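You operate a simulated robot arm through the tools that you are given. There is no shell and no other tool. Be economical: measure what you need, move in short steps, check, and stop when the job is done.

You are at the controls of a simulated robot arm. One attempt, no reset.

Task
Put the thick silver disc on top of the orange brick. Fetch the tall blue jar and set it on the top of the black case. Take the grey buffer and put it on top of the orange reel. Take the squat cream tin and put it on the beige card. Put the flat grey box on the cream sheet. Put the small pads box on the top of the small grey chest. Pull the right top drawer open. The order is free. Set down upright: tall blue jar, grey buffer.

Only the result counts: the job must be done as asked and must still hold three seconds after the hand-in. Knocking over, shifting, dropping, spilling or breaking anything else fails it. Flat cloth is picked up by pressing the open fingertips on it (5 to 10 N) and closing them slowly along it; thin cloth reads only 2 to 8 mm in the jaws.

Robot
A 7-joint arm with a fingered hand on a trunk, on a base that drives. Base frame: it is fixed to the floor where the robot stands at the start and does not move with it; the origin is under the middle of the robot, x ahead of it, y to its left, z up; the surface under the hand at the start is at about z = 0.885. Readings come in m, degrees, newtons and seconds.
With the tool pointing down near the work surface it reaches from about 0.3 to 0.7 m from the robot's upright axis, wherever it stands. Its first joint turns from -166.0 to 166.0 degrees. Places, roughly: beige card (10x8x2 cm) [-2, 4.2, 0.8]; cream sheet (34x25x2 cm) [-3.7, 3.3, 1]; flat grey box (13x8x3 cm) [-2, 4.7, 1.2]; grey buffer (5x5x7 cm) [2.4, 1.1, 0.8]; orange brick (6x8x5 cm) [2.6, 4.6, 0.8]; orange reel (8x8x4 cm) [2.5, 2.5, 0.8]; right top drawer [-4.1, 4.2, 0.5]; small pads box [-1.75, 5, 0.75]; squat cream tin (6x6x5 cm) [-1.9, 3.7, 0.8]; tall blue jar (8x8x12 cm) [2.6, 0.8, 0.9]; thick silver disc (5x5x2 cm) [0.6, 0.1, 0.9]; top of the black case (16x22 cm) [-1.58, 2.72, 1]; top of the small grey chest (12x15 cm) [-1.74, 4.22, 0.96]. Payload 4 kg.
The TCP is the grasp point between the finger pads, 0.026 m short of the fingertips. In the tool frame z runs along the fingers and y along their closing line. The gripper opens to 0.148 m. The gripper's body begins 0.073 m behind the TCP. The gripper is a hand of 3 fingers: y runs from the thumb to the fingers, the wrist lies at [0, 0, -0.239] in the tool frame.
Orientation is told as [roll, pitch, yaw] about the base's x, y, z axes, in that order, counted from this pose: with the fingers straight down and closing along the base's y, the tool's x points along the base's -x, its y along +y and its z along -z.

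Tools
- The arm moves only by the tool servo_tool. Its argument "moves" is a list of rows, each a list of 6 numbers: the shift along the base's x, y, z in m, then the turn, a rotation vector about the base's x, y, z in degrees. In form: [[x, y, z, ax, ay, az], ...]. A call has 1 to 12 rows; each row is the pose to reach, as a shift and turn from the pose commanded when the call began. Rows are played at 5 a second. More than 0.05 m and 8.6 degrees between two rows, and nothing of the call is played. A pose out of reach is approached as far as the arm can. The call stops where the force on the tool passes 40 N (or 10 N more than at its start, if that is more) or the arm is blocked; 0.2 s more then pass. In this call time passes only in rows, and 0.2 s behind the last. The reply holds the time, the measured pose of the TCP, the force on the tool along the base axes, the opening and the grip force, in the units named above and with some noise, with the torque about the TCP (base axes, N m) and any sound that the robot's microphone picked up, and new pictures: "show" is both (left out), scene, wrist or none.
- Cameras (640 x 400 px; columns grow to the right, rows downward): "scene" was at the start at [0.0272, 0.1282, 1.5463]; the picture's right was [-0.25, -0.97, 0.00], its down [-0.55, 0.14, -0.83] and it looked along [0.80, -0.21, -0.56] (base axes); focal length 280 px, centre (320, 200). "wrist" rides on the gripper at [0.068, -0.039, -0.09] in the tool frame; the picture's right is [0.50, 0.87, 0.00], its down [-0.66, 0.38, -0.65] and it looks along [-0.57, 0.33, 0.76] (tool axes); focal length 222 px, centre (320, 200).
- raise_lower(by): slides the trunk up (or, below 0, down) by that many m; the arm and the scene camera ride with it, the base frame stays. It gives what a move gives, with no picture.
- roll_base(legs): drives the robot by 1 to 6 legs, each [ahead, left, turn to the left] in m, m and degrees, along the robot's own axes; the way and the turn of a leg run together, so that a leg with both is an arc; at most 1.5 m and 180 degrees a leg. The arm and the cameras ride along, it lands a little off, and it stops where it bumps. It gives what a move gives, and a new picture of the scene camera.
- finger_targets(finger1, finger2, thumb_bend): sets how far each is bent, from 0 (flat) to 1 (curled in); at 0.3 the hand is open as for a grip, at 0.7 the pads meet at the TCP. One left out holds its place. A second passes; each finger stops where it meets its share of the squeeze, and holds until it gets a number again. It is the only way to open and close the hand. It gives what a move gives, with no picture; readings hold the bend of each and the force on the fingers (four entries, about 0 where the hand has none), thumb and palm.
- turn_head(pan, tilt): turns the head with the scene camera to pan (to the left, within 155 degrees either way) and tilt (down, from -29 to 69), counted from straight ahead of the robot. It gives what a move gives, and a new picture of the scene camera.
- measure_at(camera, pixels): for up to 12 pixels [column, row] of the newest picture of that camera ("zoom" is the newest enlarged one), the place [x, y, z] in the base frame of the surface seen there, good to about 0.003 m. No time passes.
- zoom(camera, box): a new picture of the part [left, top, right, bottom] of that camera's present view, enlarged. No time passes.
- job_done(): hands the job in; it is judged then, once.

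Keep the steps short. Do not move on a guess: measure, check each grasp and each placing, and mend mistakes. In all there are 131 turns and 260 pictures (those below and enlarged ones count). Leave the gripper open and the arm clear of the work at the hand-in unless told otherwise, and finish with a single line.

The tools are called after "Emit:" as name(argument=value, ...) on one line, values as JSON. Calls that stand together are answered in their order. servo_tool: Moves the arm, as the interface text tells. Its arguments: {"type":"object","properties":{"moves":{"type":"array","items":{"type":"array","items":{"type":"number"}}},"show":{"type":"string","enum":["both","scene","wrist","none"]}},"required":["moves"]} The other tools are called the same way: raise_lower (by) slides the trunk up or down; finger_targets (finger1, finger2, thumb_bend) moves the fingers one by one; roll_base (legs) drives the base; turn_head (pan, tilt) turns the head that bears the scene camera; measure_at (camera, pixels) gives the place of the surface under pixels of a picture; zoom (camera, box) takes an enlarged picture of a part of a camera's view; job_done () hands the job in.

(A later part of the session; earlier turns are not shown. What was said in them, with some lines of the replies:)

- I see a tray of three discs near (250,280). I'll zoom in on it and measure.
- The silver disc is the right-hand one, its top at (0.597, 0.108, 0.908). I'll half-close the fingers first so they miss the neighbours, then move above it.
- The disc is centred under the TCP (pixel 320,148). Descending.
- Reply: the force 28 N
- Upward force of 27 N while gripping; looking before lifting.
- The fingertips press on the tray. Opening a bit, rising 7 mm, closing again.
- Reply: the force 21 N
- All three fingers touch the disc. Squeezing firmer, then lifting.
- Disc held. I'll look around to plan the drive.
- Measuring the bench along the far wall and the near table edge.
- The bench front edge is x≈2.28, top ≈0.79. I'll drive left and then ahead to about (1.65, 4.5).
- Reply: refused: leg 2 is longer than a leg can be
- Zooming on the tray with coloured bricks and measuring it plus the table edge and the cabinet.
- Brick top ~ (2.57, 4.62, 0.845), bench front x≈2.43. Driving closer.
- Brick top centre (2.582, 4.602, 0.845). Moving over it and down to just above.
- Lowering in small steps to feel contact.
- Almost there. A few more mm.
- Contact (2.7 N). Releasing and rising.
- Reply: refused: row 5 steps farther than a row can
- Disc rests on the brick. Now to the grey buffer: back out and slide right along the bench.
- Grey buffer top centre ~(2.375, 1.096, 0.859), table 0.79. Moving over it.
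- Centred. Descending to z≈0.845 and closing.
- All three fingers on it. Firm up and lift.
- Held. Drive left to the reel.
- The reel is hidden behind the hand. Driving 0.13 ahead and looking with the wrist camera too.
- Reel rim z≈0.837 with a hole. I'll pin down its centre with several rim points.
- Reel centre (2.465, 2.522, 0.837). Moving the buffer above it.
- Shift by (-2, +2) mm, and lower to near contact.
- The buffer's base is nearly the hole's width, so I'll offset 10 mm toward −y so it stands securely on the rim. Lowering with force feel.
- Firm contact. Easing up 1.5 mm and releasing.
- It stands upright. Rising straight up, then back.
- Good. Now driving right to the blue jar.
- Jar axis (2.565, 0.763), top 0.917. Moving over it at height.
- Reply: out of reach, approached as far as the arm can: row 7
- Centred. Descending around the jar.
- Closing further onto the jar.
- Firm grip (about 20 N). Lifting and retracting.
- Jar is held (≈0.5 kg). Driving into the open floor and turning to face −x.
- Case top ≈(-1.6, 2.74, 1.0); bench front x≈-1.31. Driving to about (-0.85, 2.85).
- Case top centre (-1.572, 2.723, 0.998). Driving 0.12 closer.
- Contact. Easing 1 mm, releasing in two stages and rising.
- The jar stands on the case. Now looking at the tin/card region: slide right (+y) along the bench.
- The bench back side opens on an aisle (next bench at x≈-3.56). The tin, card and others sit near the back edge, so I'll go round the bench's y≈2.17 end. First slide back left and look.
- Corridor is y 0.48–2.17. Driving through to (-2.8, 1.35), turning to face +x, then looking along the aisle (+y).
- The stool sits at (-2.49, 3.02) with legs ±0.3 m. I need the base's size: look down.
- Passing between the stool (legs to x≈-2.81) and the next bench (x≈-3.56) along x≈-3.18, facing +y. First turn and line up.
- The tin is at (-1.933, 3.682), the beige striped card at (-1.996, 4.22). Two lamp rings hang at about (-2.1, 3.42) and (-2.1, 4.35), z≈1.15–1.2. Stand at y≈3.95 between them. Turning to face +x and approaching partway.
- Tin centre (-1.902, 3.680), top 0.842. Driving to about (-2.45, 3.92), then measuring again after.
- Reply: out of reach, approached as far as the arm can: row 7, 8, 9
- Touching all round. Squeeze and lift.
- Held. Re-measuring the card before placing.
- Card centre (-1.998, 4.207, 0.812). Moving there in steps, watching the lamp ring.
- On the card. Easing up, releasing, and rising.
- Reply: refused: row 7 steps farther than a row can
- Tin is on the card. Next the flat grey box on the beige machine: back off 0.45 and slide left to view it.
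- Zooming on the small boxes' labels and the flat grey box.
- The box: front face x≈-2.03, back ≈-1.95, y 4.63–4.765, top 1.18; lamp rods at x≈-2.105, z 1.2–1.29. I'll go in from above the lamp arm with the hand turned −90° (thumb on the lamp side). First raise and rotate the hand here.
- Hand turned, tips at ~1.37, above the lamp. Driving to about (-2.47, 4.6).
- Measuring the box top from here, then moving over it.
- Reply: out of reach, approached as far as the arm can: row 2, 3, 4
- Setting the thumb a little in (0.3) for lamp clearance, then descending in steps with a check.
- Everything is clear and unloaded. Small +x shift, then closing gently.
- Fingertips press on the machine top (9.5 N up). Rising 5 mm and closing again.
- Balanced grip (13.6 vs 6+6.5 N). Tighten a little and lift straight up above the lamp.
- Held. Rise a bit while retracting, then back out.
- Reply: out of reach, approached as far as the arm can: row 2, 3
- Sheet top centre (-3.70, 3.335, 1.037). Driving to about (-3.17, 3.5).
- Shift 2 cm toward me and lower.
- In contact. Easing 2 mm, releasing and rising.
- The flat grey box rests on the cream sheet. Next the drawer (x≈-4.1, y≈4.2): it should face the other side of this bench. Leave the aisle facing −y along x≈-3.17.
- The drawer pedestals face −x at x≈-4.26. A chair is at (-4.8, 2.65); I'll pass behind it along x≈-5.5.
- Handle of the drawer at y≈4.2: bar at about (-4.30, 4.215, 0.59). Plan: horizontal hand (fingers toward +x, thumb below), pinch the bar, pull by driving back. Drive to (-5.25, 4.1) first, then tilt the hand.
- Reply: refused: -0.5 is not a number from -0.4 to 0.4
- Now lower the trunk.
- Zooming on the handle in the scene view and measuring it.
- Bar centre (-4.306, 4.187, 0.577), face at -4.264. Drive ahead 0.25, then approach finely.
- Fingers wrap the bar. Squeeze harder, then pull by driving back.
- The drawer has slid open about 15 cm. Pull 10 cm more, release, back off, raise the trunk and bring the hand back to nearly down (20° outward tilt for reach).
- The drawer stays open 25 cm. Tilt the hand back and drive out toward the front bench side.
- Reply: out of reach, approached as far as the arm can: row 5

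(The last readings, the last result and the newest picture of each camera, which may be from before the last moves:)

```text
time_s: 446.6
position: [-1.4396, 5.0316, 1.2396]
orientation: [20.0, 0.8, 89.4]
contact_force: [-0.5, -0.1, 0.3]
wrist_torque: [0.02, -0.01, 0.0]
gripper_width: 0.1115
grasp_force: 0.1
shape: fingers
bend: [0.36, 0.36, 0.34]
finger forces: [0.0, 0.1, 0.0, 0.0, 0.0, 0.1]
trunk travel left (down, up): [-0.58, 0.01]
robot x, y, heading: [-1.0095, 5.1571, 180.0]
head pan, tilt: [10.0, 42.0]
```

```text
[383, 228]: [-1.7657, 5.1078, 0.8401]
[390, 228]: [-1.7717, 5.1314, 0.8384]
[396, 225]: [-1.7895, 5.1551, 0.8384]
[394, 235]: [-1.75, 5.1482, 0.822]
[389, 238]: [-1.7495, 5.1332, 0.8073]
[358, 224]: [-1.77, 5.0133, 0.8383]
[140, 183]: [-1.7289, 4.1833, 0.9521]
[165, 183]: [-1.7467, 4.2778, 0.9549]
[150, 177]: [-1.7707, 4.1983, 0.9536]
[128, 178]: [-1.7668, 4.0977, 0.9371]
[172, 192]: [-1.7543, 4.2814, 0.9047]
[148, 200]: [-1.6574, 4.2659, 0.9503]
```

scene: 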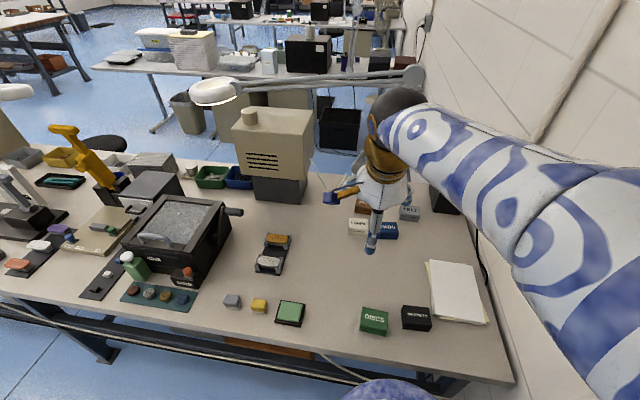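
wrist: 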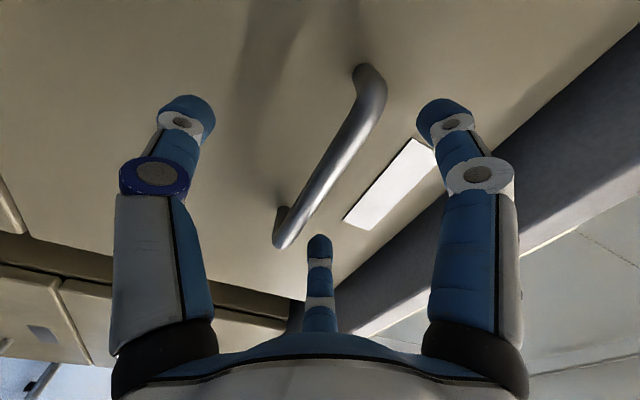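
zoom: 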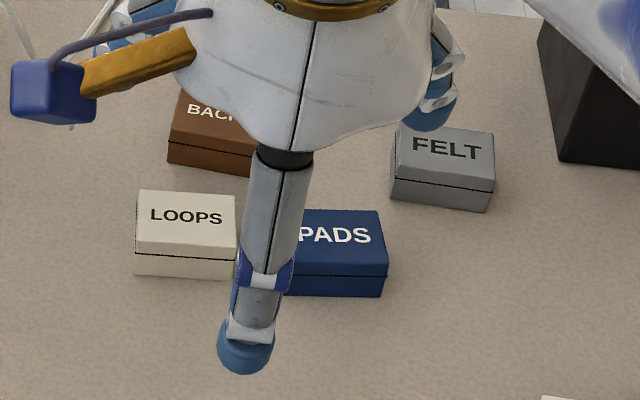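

PADS box centre ≈(-1.777, 5.125), top 0.84. Edge in 4 cm, reduce the tilt to 12°, and go above it.

Emit:
roll_base(legs=[[0.042, 0, 0]])

Emit:
finger_targets(finger1=0.41, finger2=0.41, thumb_bend=0.36)

Emit:
servo_tool(moves=[[-0.027, 0.009, -0.032, 0, -0.8, 0], [-0.054, 0.018, -0.064, 0, -1.6, 0], [-0.08, 0.028, -0.096, 0, -2.4, 0], [-0.107, 0.038, -0.128, 0, -3.2, 0], [-0.133, 0.047, -0.16, 0, -4, 0], [-0.16, 0.056, -0.192, 0, -4.8, 0], [-0.187, 0.066, -0.22, 0, -5.6, 0], [-0.214, 0.075, -0.25, 0, -6.4, 0], [-0.24, 0.085, -0.28, 0, -7.2, 0], [-0.266, 0.092, -0.305, 0, -8, 0]])

```text
time_s: 447.5
position: [-1.485, 5.0315, 1.2385]
orientation: [19.9, 0.8, 89.5]
contact_force: [-0.4, -0.6, -0.1]
wrist_torque: [0.03, -0.02, -0.03]
gripper_width: 0.1113
grasp_force: 0.1
shape: fingers
bend: [0.36, 0.36, 0.34]
finger forces: [0.0, 0.0, 0.0, 0.0, 0.0, 0.0]
trunk travel left (down, up): [-0.58, 0.01]
robot x, y, heading: [-1.0522, 5.1583, 179.7]
head pan, tilt: [10.0, 42.0]
```

scene: 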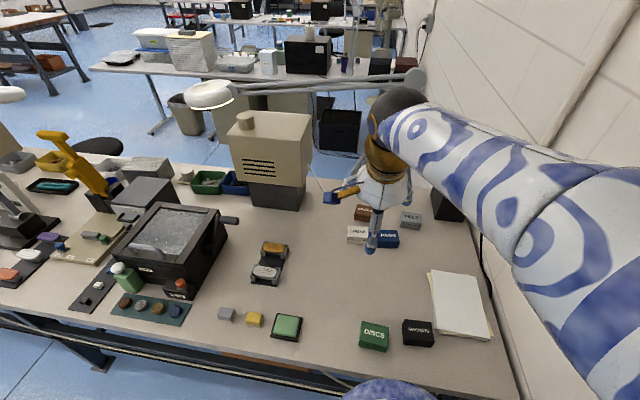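

```text
time_s: 448.5
position: [-1.4827, 5.0321, 1.2385]
orientation: [20.1, 0.8, 89.5]
contact_force: [-1.2, 0.3, 0.4]
wrist_torque: [0.01, 0.0, 0.03]
gripper_width: 0.1007
grasp_force: 0.0
shape: fingers
bend: [0.41, 0.41, 0.36]
finger forces: [0.1, 0.1, 0.1, 0.1, 0.0, 0.0]
trunk travel left (down, up): [-0.58, 0.01]
robot x, y, heading: [-1.0525, 5.1597, 180.1]
head pan, tilt: [10.0, 42.0]
```

```text
time_s: 450.7
position: [-1.7483, 5.1251, 0.9323]
orientation: [12.2, 0.9, 89.5]
contact_force: [0.5, 0.5, 0.1]
wrist_torque: [-0.01, -0.01, -0.03]
gripper_width: 0.1004
grasp_force: 0.0
shape: fingers
bend: [0.41, 0.41, 0.36]
finger forces: [0.0, 0.1, 0.1, 0.0, 0.0, 0.0]
trunk travel left (down, up): [-0.58, 0.01]
robot x, y, heading: [-1.0551, 5.1614, 179.7]
head pan, tilt: [10.0, 42.0]
```

scene: 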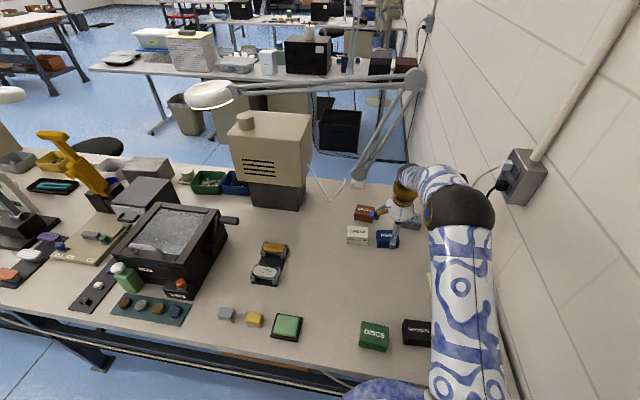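
wrist: 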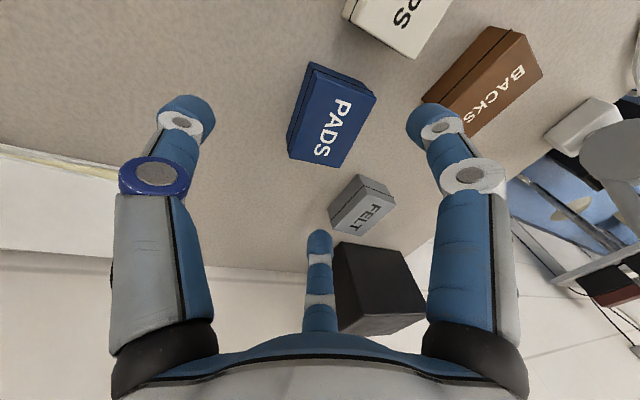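

Emit:
measure_at(camera="wrist", pixels=[[315, 70], [373, 95], [340, 163], [293, 155], [335, 115]])

Emit:
measure_at(camera="scene", pixels=[[149, 178], [125, 186], [176, 184], [155, 205], [170, 207], [127, 217]])

Emit:
zoom(camera="scene", box=[80, 130, 240, 240])

```text
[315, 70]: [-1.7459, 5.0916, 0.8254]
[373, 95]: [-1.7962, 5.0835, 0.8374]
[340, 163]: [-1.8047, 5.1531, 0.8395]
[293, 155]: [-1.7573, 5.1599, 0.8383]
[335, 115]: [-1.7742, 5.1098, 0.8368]
```

```text
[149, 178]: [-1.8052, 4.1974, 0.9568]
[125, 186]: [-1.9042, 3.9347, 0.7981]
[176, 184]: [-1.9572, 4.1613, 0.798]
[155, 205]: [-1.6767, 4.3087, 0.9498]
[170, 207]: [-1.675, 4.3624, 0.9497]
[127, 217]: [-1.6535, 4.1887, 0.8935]
```

```text
3.64 times, centred on (160, 185) of scene
```

zoom: 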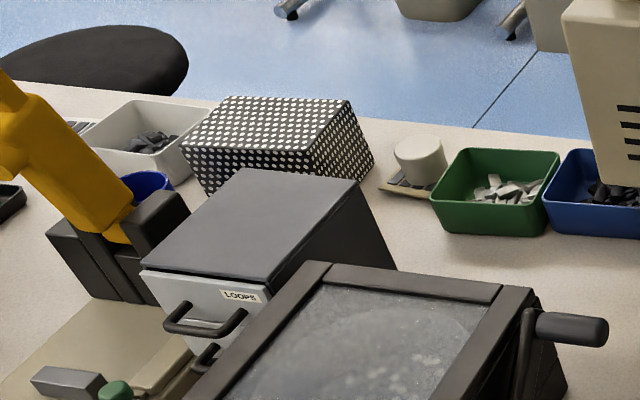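

Emit:
servo_tool(moves=[[-0.02, -0.003, -0.01, 0, 0, 0], [-0.037, -0.003, -0.035, 0, 0, 0], [-0.037, -0.003, -0.065, 0, 0, 0], [-0.037, -0.003, -0.085, 0, 0, 0]], show="wrist")

Emit:
finger_targets(finger1=0.56, finger2=0.56, thumb_bend=0.5)

Emit:
zoom(camera="wrist", box=[120, 40, 520, 290])

```text
time_s: 451.7
position: [-1.7863, 5.1188, 0.8503]
orientation: [12.0, 0.8, 89.5]
contact_force: [0.3, 0.3, -0.3]
wrist_torque: [-0.01, -0.02, 0.0]
gripper_width: 0.1004
grasp_force: 0.1
shape: fingers
bend: [0.41, 0.41, 0.36]
finger forces: [0.1, 0.0, 0.0, 0.0, 0.1, 0.0]
trunk travel left (down, up): [-0.58, 0.01]
robot x, y, heading: [-1.0511, 5.1618, 179.9]
head pan, tilt: [10.0, 42.0]
```

wrist: 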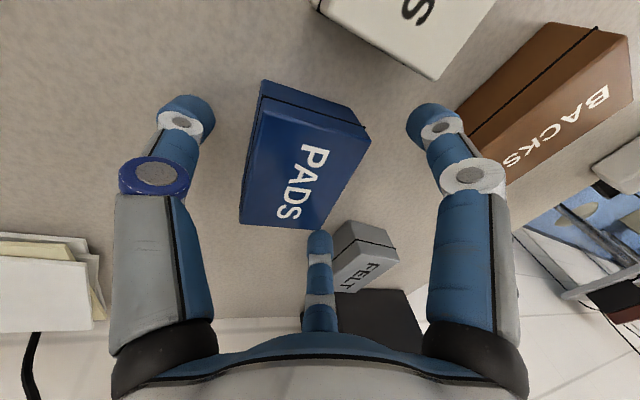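

```text
time_s: 452.7
position: [-1.7863, 5.1198, 0.8502]
orientation: [12.0, 0.8, 89.5]
contact_force: [-0.3, 0.8, 0.7]
wrist_torque: [-0.02, -0.03, -0.01]
gripper_width: 0.0584
grasp_force: 3.3
shape: fingers
bend: [0.55, 0.53, 0.48]
finger forces: [0.7, 2.3, 0.0, 0.0, 2.9, 0.0]
trunk travel left (down, up): [-0.58, 0.01]
robot x, y, heading: [-1.055, 5.1619, 179.9]
head pan, tilt: [10.0, 42.0]
```

```text
1.60 times, centred on (320, 165) of wrist
```

zoom: 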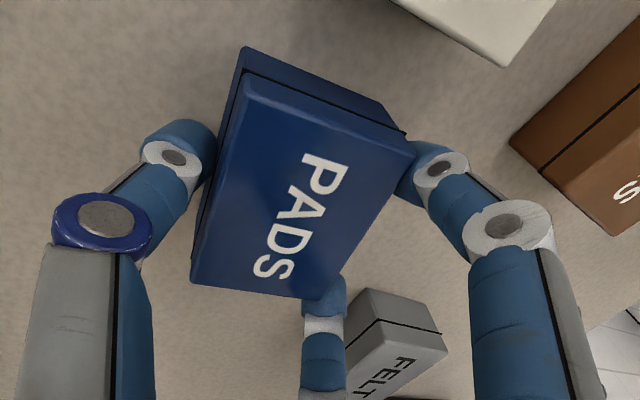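

All three fingers hold it. Squeeze, lift and retract, then drive toward the chest.

Emit:
finger_targets(finger1=0.64, finger2=0.64, thumb_bend=0.58)

Emit:
servo_tool(moves=[[0, 0, 0.02, 0, 0, 0], [0, 0, 0.05, 0, 0, 0], [0.01, 0, 0.09, 0, 0, 0], [0.03, 0, 0.13, 0, 0, 0], [0.06, 0, 0.165, 0, 0, 0], [0.09, 0, 0.2, 0, 0, 0], [0.12, 0, 0.235, 0, 0, 0], [0.15, 0, 0.27, 0, 0, 0], [0.18, 0, 0.3, 0, 0, 0]], show="wrist")

Emit:
roll_base(legs=[[-0.12, 0, 0], [0, 0.86, 0]])

```text
time_s: 453.7
position: [-1.7867, 5.1195, 0.8504]
orientation: [12.0, 0.8, 89.5]
contact_force: [-0.1, 0.1, 2.2]
wrist_torque: [-0.05, -0.1, 0.0]
gripper_width: 0.0558
grasp_force: 11.1
shape: fingers
bend: [0.58, 0.57, 0.5]
finger forces: [5.0, 6.2, 0.0, 0.1, 10.9, 0.0]
trunk travel left (down, up): [-0.58, 0.01]
robot x, y, heading: [-1.0527, 5.1594, 179.9]
head pan, tilt: [10.0, 42.0]
```

```text
time_s: 455.7
position: [-1.6092, 5.121, 1.1477]
orientation: [11.9, 0.8, 89.5]
contact_force: [0.3, 0.2, -1.4]
wrist_torque: [0.0, 0.02, -0.03]
gripper_width: 0.055
grasp_force: 10.4
shape: fingers
bend: [0.58, 0.57, 0.5]
finger forces: [4.9, 5.6, 0.1, 0.0, 10.5, 0.0]
trunk travel left (down, up): [-0.58, 0.01]
robot x, y, heading: [-1.0538, 5.1597, 180.0]
head pan, tilt: [10.0, 42.0]
```

wrist: 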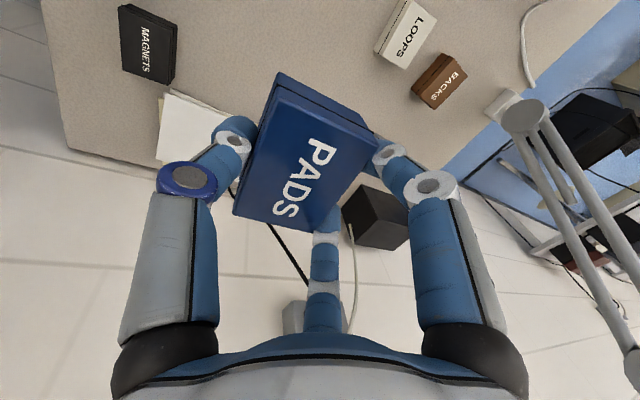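

```text
time_s: 461.1
position: [-1.4915, 4.2605, 1.1479]
orientation: [12.2, 0.8, 89.3]
contact_force: [0.4, 0.2, -1.4]
wrist_torque: [0.03, -0.02, 0.0]
gripper_width: 0.0549
grasp_force: 10.0
shape: fingers
bend: [0.58, 0.57, 0.5]
finger forces: [4.8, 5.6, 0.0, 0.0, 10.6, 0.1]
trunk travel left (down, up): [-0.58, 0.01]
robot x, y, heading: [-0.9344, 4.2949, 179.6]
head pan, tilt: [10.0, 42.0]
```

scene: 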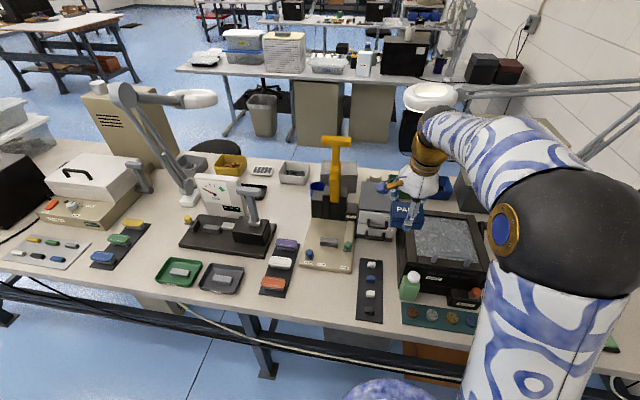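

Emit:
measure_at(camera="scene", pixels=[[360, 190], [360, 207], [375, 207], [388, 209], [370, 182], [372, 195], [385, 195], [365, 212], [380, 212], [350, 175], [375, 222], [405, 215]])

Emit:
zoom(camera="scene", box=[300, 130, 460, 260])

Emit:
roll_base(legs=[[0.1, 0, 0]])

```text
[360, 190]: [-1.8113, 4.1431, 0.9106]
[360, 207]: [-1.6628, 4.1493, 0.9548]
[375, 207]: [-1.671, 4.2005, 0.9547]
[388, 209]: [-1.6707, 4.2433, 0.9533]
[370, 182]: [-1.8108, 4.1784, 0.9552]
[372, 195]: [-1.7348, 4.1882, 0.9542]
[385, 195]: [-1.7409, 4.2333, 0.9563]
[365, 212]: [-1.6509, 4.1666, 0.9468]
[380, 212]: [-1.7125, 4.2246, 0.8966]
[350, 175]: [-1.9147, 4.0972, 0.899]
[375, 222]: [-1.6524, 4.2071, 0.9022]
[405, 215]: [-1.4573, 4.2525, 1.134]
```

```text
3.08 times, centred on (380, 195) of scene
```

zoom: 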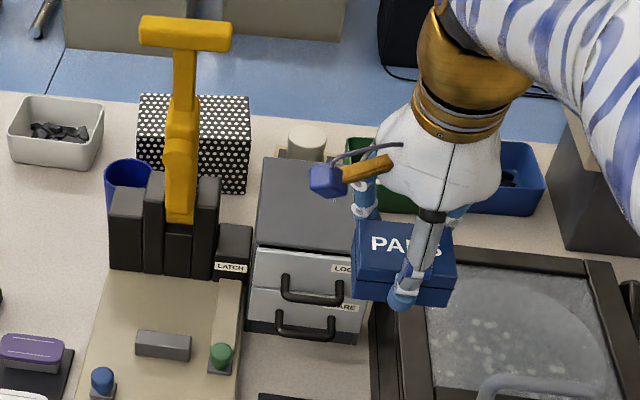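

```text
time_s: 462.3
position: [-1.5873, 4.262, 1.1463]
orientation: [12.0, 0.7, 89.2]
contact_force: [-0.2, -0.2, -1.0]
wrist_torque: [0.02, 0.01, 0.0]
gripper_width: 0.0551
grasp_force: 10.6
shape: fingers
bend: [0.58, 0.57, 0.5]
finger forces: [4.9, 5.6, 0.1, 0.0, 10.5, 0.1]
trunk travel left (down, up): [-0.58, 0.01]
robot x, y, heading: [-1.0295, 4.2964, 179.8]
head pan, tilt: [10.0, 42.0]
```

scene: 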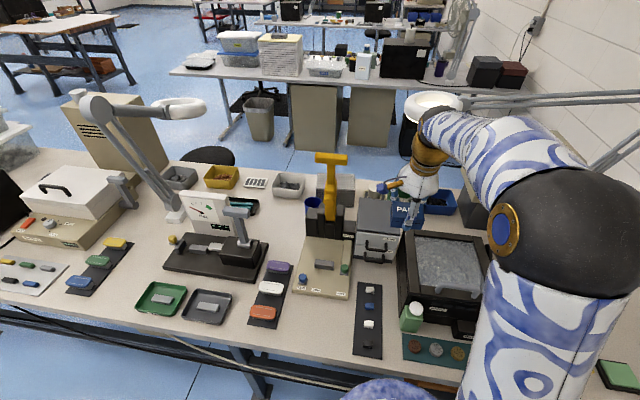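

Chest top centre (-1.735, 4.207, 0.955). Moving over it and down to ~2.5 cm above.

Emit:
servo_tool(moves=[[-0.04, -0.014, 0, 0, 0, 0], [-0.08, -0.028, -0.01, 0, 0, 0], [-0.12, -0.042, -0.03, 0, 0, 0], [-0.158, -0.057, -0.05, 0, 0, 0], [-0.158, -0.057, -0.085, 0, 0, 0], [-0.158, -0.057, -0.118, 0, 0, 0]])

Emit:
zoom(camera="scene", box=[310, 140, 450, 260])

```text
time_s: 463.7
position: [-1.7464, 4.2074, 1.0308]
orientation: [12.0, 0.9, 89.2]
contact_force: [0.3, -0.1, -1.6]
wrist_torque: [0.0, -0.02, -0.02]
gripper_width: 0.0549
grasp_force: 10.4
shape: fingers
bend: [0.58, 0.58, 0.5]
finger forces: [4.9, 5.5, 0.0, 0.0, 10.2, 0.1]
trunk travel left (down, up): [-0.58, 0.01]
robot x, y, heading: [-1.0332, 4.2975, 179.6]
head pan, tilt: [10.0, 42.0]
```

scene: 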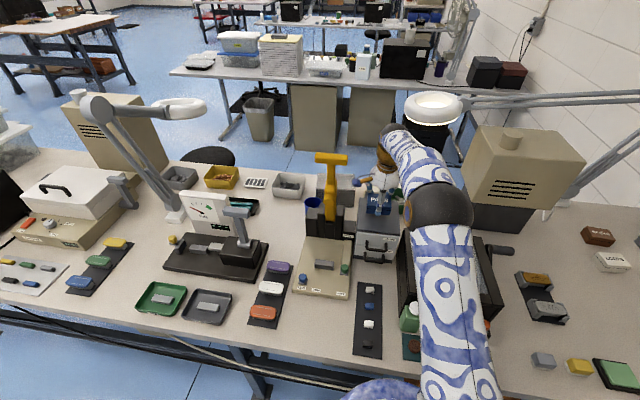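
wrist: 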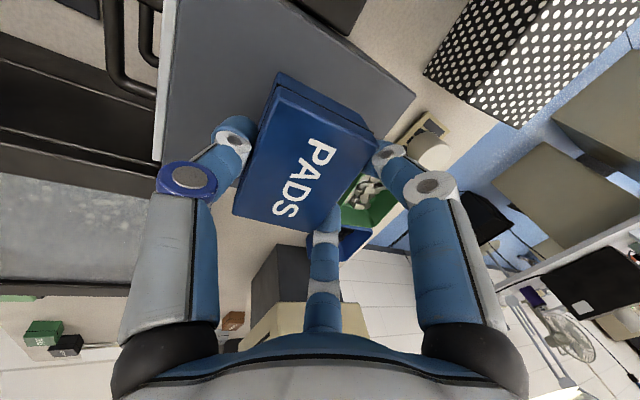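

```text
3.33 times, centred on (380, 200) of scene
5 turns are left
```

zoom: 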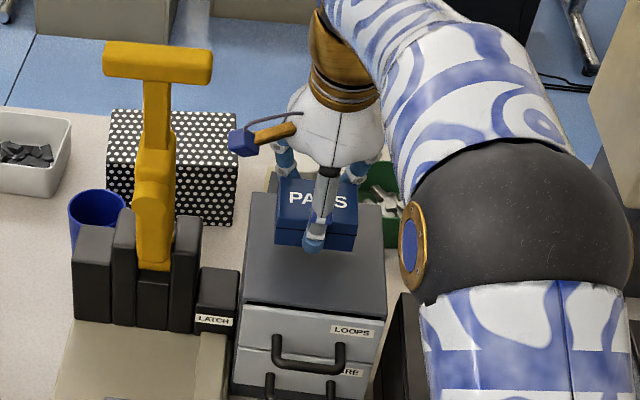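

Lowering to the expected contact height.

Emit:
servo_tool(moves=[[0.002, 0, -0.01, 0, 0, 0], [0.002, 0, -0.02, 0, 0, 0], [0.002, 0, -0.025, 0, 0, 0], [0.002, 0, -0.028, 0, 0, 0]], show="none")

Emit:
servo_tool(moves=[[0, 0, -0.001, 0, 0, 0], [0, 0, -0.002, 0, 0, 0]], show="none")

```text
time_s: 464.7
position: [-1.7446, 4.2048, 1.0031]
orientation: [12.1, 0.8, 89.1]
contact_force: [0.1, 1.2, 12.6]
wrist_torque: [-0.01, -0.42, 0.01]
gripper_width: 0.0548
grasp_force: 12.6
shape: fingers
bend: [0.58, 0.57, 0.51]
finger forces: [6.3, 7.0, 0.1, 0.0, 12.5, 0.0]
trunk travel left (down, up): [-0.58, 0.01]
robot x, y, heading: [-1.0287, 4.2977, 179.6]
head pan, tilt: [10.0, 42.0]
```

```text
time_s: 465.3
position: [-1.7426, 4.2043, 1.0009]
orientation: [12.2, 0.8, 89.2]
contact_force: [-3.0, 0.8, 16.4]
wrist_torque: [0.04, -0.36, 0.05]
gripper_width: 0.0554
grasp_force: 13.7
shape: fingers
bend: [0.58, 0.57, 0.52]
finger forces: [6.9, 7.7, 0.0, 0.0, 12.1, 0.0]
trunk travel left (down, up): [-0.58, 0.01]
robot x, y, heading: [-1.0299, 4.2985, 179.5]
head pan, tilt: [10.0, 42.0]
4 turns are left
```

Contact made. Ease up, release, rise and retract, then check.

Emit:
servo_tool(moves=[[0, 0, 0.003, 0, 0, 0]], show="none")

Emit:
finger_targets(finger1=0.43, finger2=0.43, thumb_bend=0.38)

Emit:
servo_tool(moves=[[0, 0, 0.02, 0, 0, 0], [0, 0, 0.05, 0, 0, 0], [0.005, 0.01, 0.085, 0, 0, 0], [0.03, 0.02, 0.12, 0, 0, 0], [0.065, 0.03, 0.15, 0, 0, 0], [0.1, 0.04, 0.18, 0, 0, 0], [0.14, 0.05, 0.2, 0, 0, 0], [0.185, 0.06, 0.21, 0, 0, 0], [0.23, 0.07, 0.22, 0, 0, 0]], show="scene")

Emit:
zoom(camera="scene", box=[310, 140, 450, 260])

```text
time_s: 465.7
position: [-1.7423, 4.2048, 1.002]
orientation: [11.9, 0.8, 89.2]
contact_force: [-1.9, 1.1, 5.7]
wrist_torque: [-0.03, -0.09, 0.04]
gripper_width: 0.0555
grasp_force: 11.6
shape: fingers
bend: [0.58, 0.57, 0.52]
finger forces: [6.1, 6.6, 0.0, 0.1, 10.7, 0.0]
trunk travel left (down, up): [-0.58, 0.01]
robot x, y, heading: [-1.0318, 4.2948, 179.5]
head pan, tilt: [10.0, 42.0]
```

```text
time_s: 466.7
position: [-1.7427, 4.2051, 1.0031]
orientation: [12.0, 0.8, 89.2]
contact_force: [-0.6, -0.4, 0.0]
wrist_torque: [0.01, 0.0, -0.01]
gripper_width: 0.0932
grasp_force: 0.0
shape: fingers
bend: [0.43, 0.43, 0.38]
finger forces: [0.0, 0.0, 0.0, 0.0, 0.1, 0.0]
trunk travel left (down, up): [-0.58, 0.01]
robot x, y, heading: [-1.0272, 4.2962, 179.6]
head pan, tilt: [10.0, 42.0]
```

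```text
time_s: 468.7
position: [-1.5094, 4.272, 1.2229]
orientation: [12.0, 0.8, 89.2]
contact_force: [-0.8, 0.2, 1.0]
wrist_torque: [-0.01, 0.01, -0.01]
gripper_width: 0.0932
grasp_force: 0.0
shape: fingers
bend: [0.43, 0.43, 0.38]
finger forces: [0.1, 0.0, 0.1, 0.1, 0.1, 0.0]
trunk travel left (down, up): [-0.58, 0.01]
robot x, y, heading: [-1.0314, 4.2969, 179.8]
head pan, tilt: [10.0, 42.0]
```

scene: 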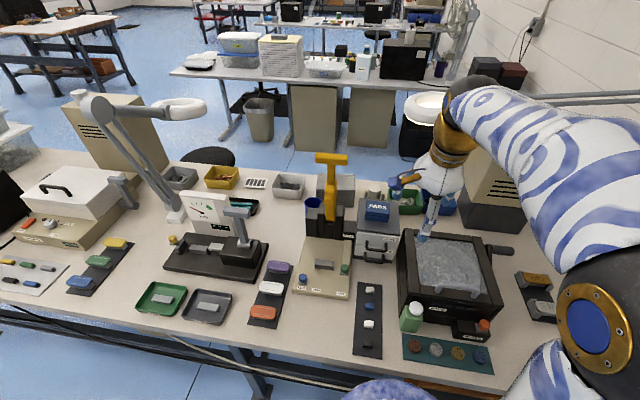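

```text
3.33 times, centred on (380, 200) of scene
3 turns are left
```

zoom: 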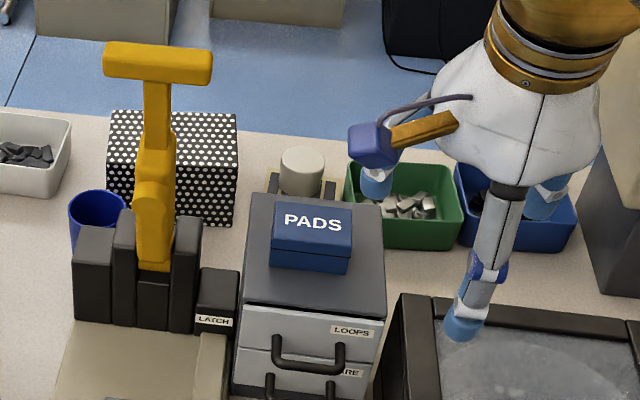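

The PADS box sits on the chest. I'll back the arm clear of the bench and open the hand.

Emit:
finger_targets(finger1=0.3, finger2=0.3, thumb_bend=0.3)

Emit:
roll_base(legs=[[-0.5, 0, 0]])

```text
time_s: 469.7
position: [-1.5117, 4.2734, 1.2226]
orientation: [12.1, 0.8, 89.2]
contact_force: [-0.3, -0.2, -1.0]
wrist_torque: [-0.01, 0.0, 0.02]
gripper_width: 0.1266
grasp_force: 0.1
shape: fingers
bend: [0.3, 0.3, 0.3]
finger forces: [0.1, 0.0, 0.0, 0.1, 0.0, 0.0]
trunk travel left (down, up): [-0.58, 0.01]
robot x, y, heading: [-1.0304, 4.2976, 179.6]
head pan, tilt: [10.0, 42.0]
```

```text
time_s: 472.6
position: [-1.0107, 4.2719, 1.2235]
orientation: [12.0, 0.7, 88.8]
contact_force: [0.4, 0.2, 0.7]
wrist_torque: [0.05, 0.04, 0.04]
gripper_width: 0.1264
grasp_force: 0.0
shape: fingers
bend: [0.3, 0.3, 0.3]
finger forces: [0.0, 0.1, 0.1, 0.0, 0.1, 0.1]
trunk travel left (down, up): [-0.58, 0.01]
robot x, y, heading: [-0.529, 4.2908, 178.9]
head pan, tilt: [10.0, 42.0]
2 turns are left
```

scene: 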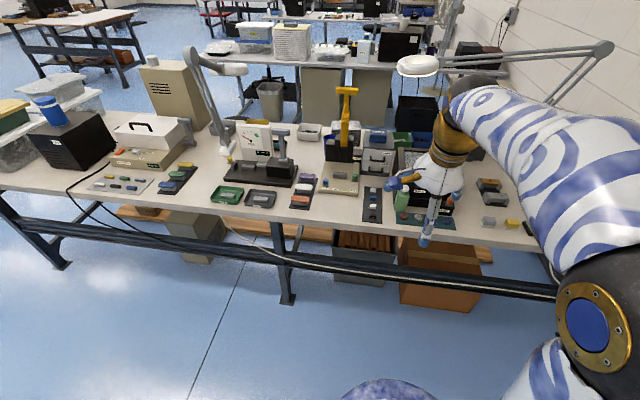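

All placed, the drawer is open and the arm is clear; handing in.

Emit:
job_done()

```text
The job is handed in.
```

All seven parts are done and handed in; the grey buffer stands about 10 mm off-centre on the orange reel, because its base is nearly as wide as the reel's hole, and I read "right top drawer" as the y≈4.2 one from your coordinates (open about 25 cm).
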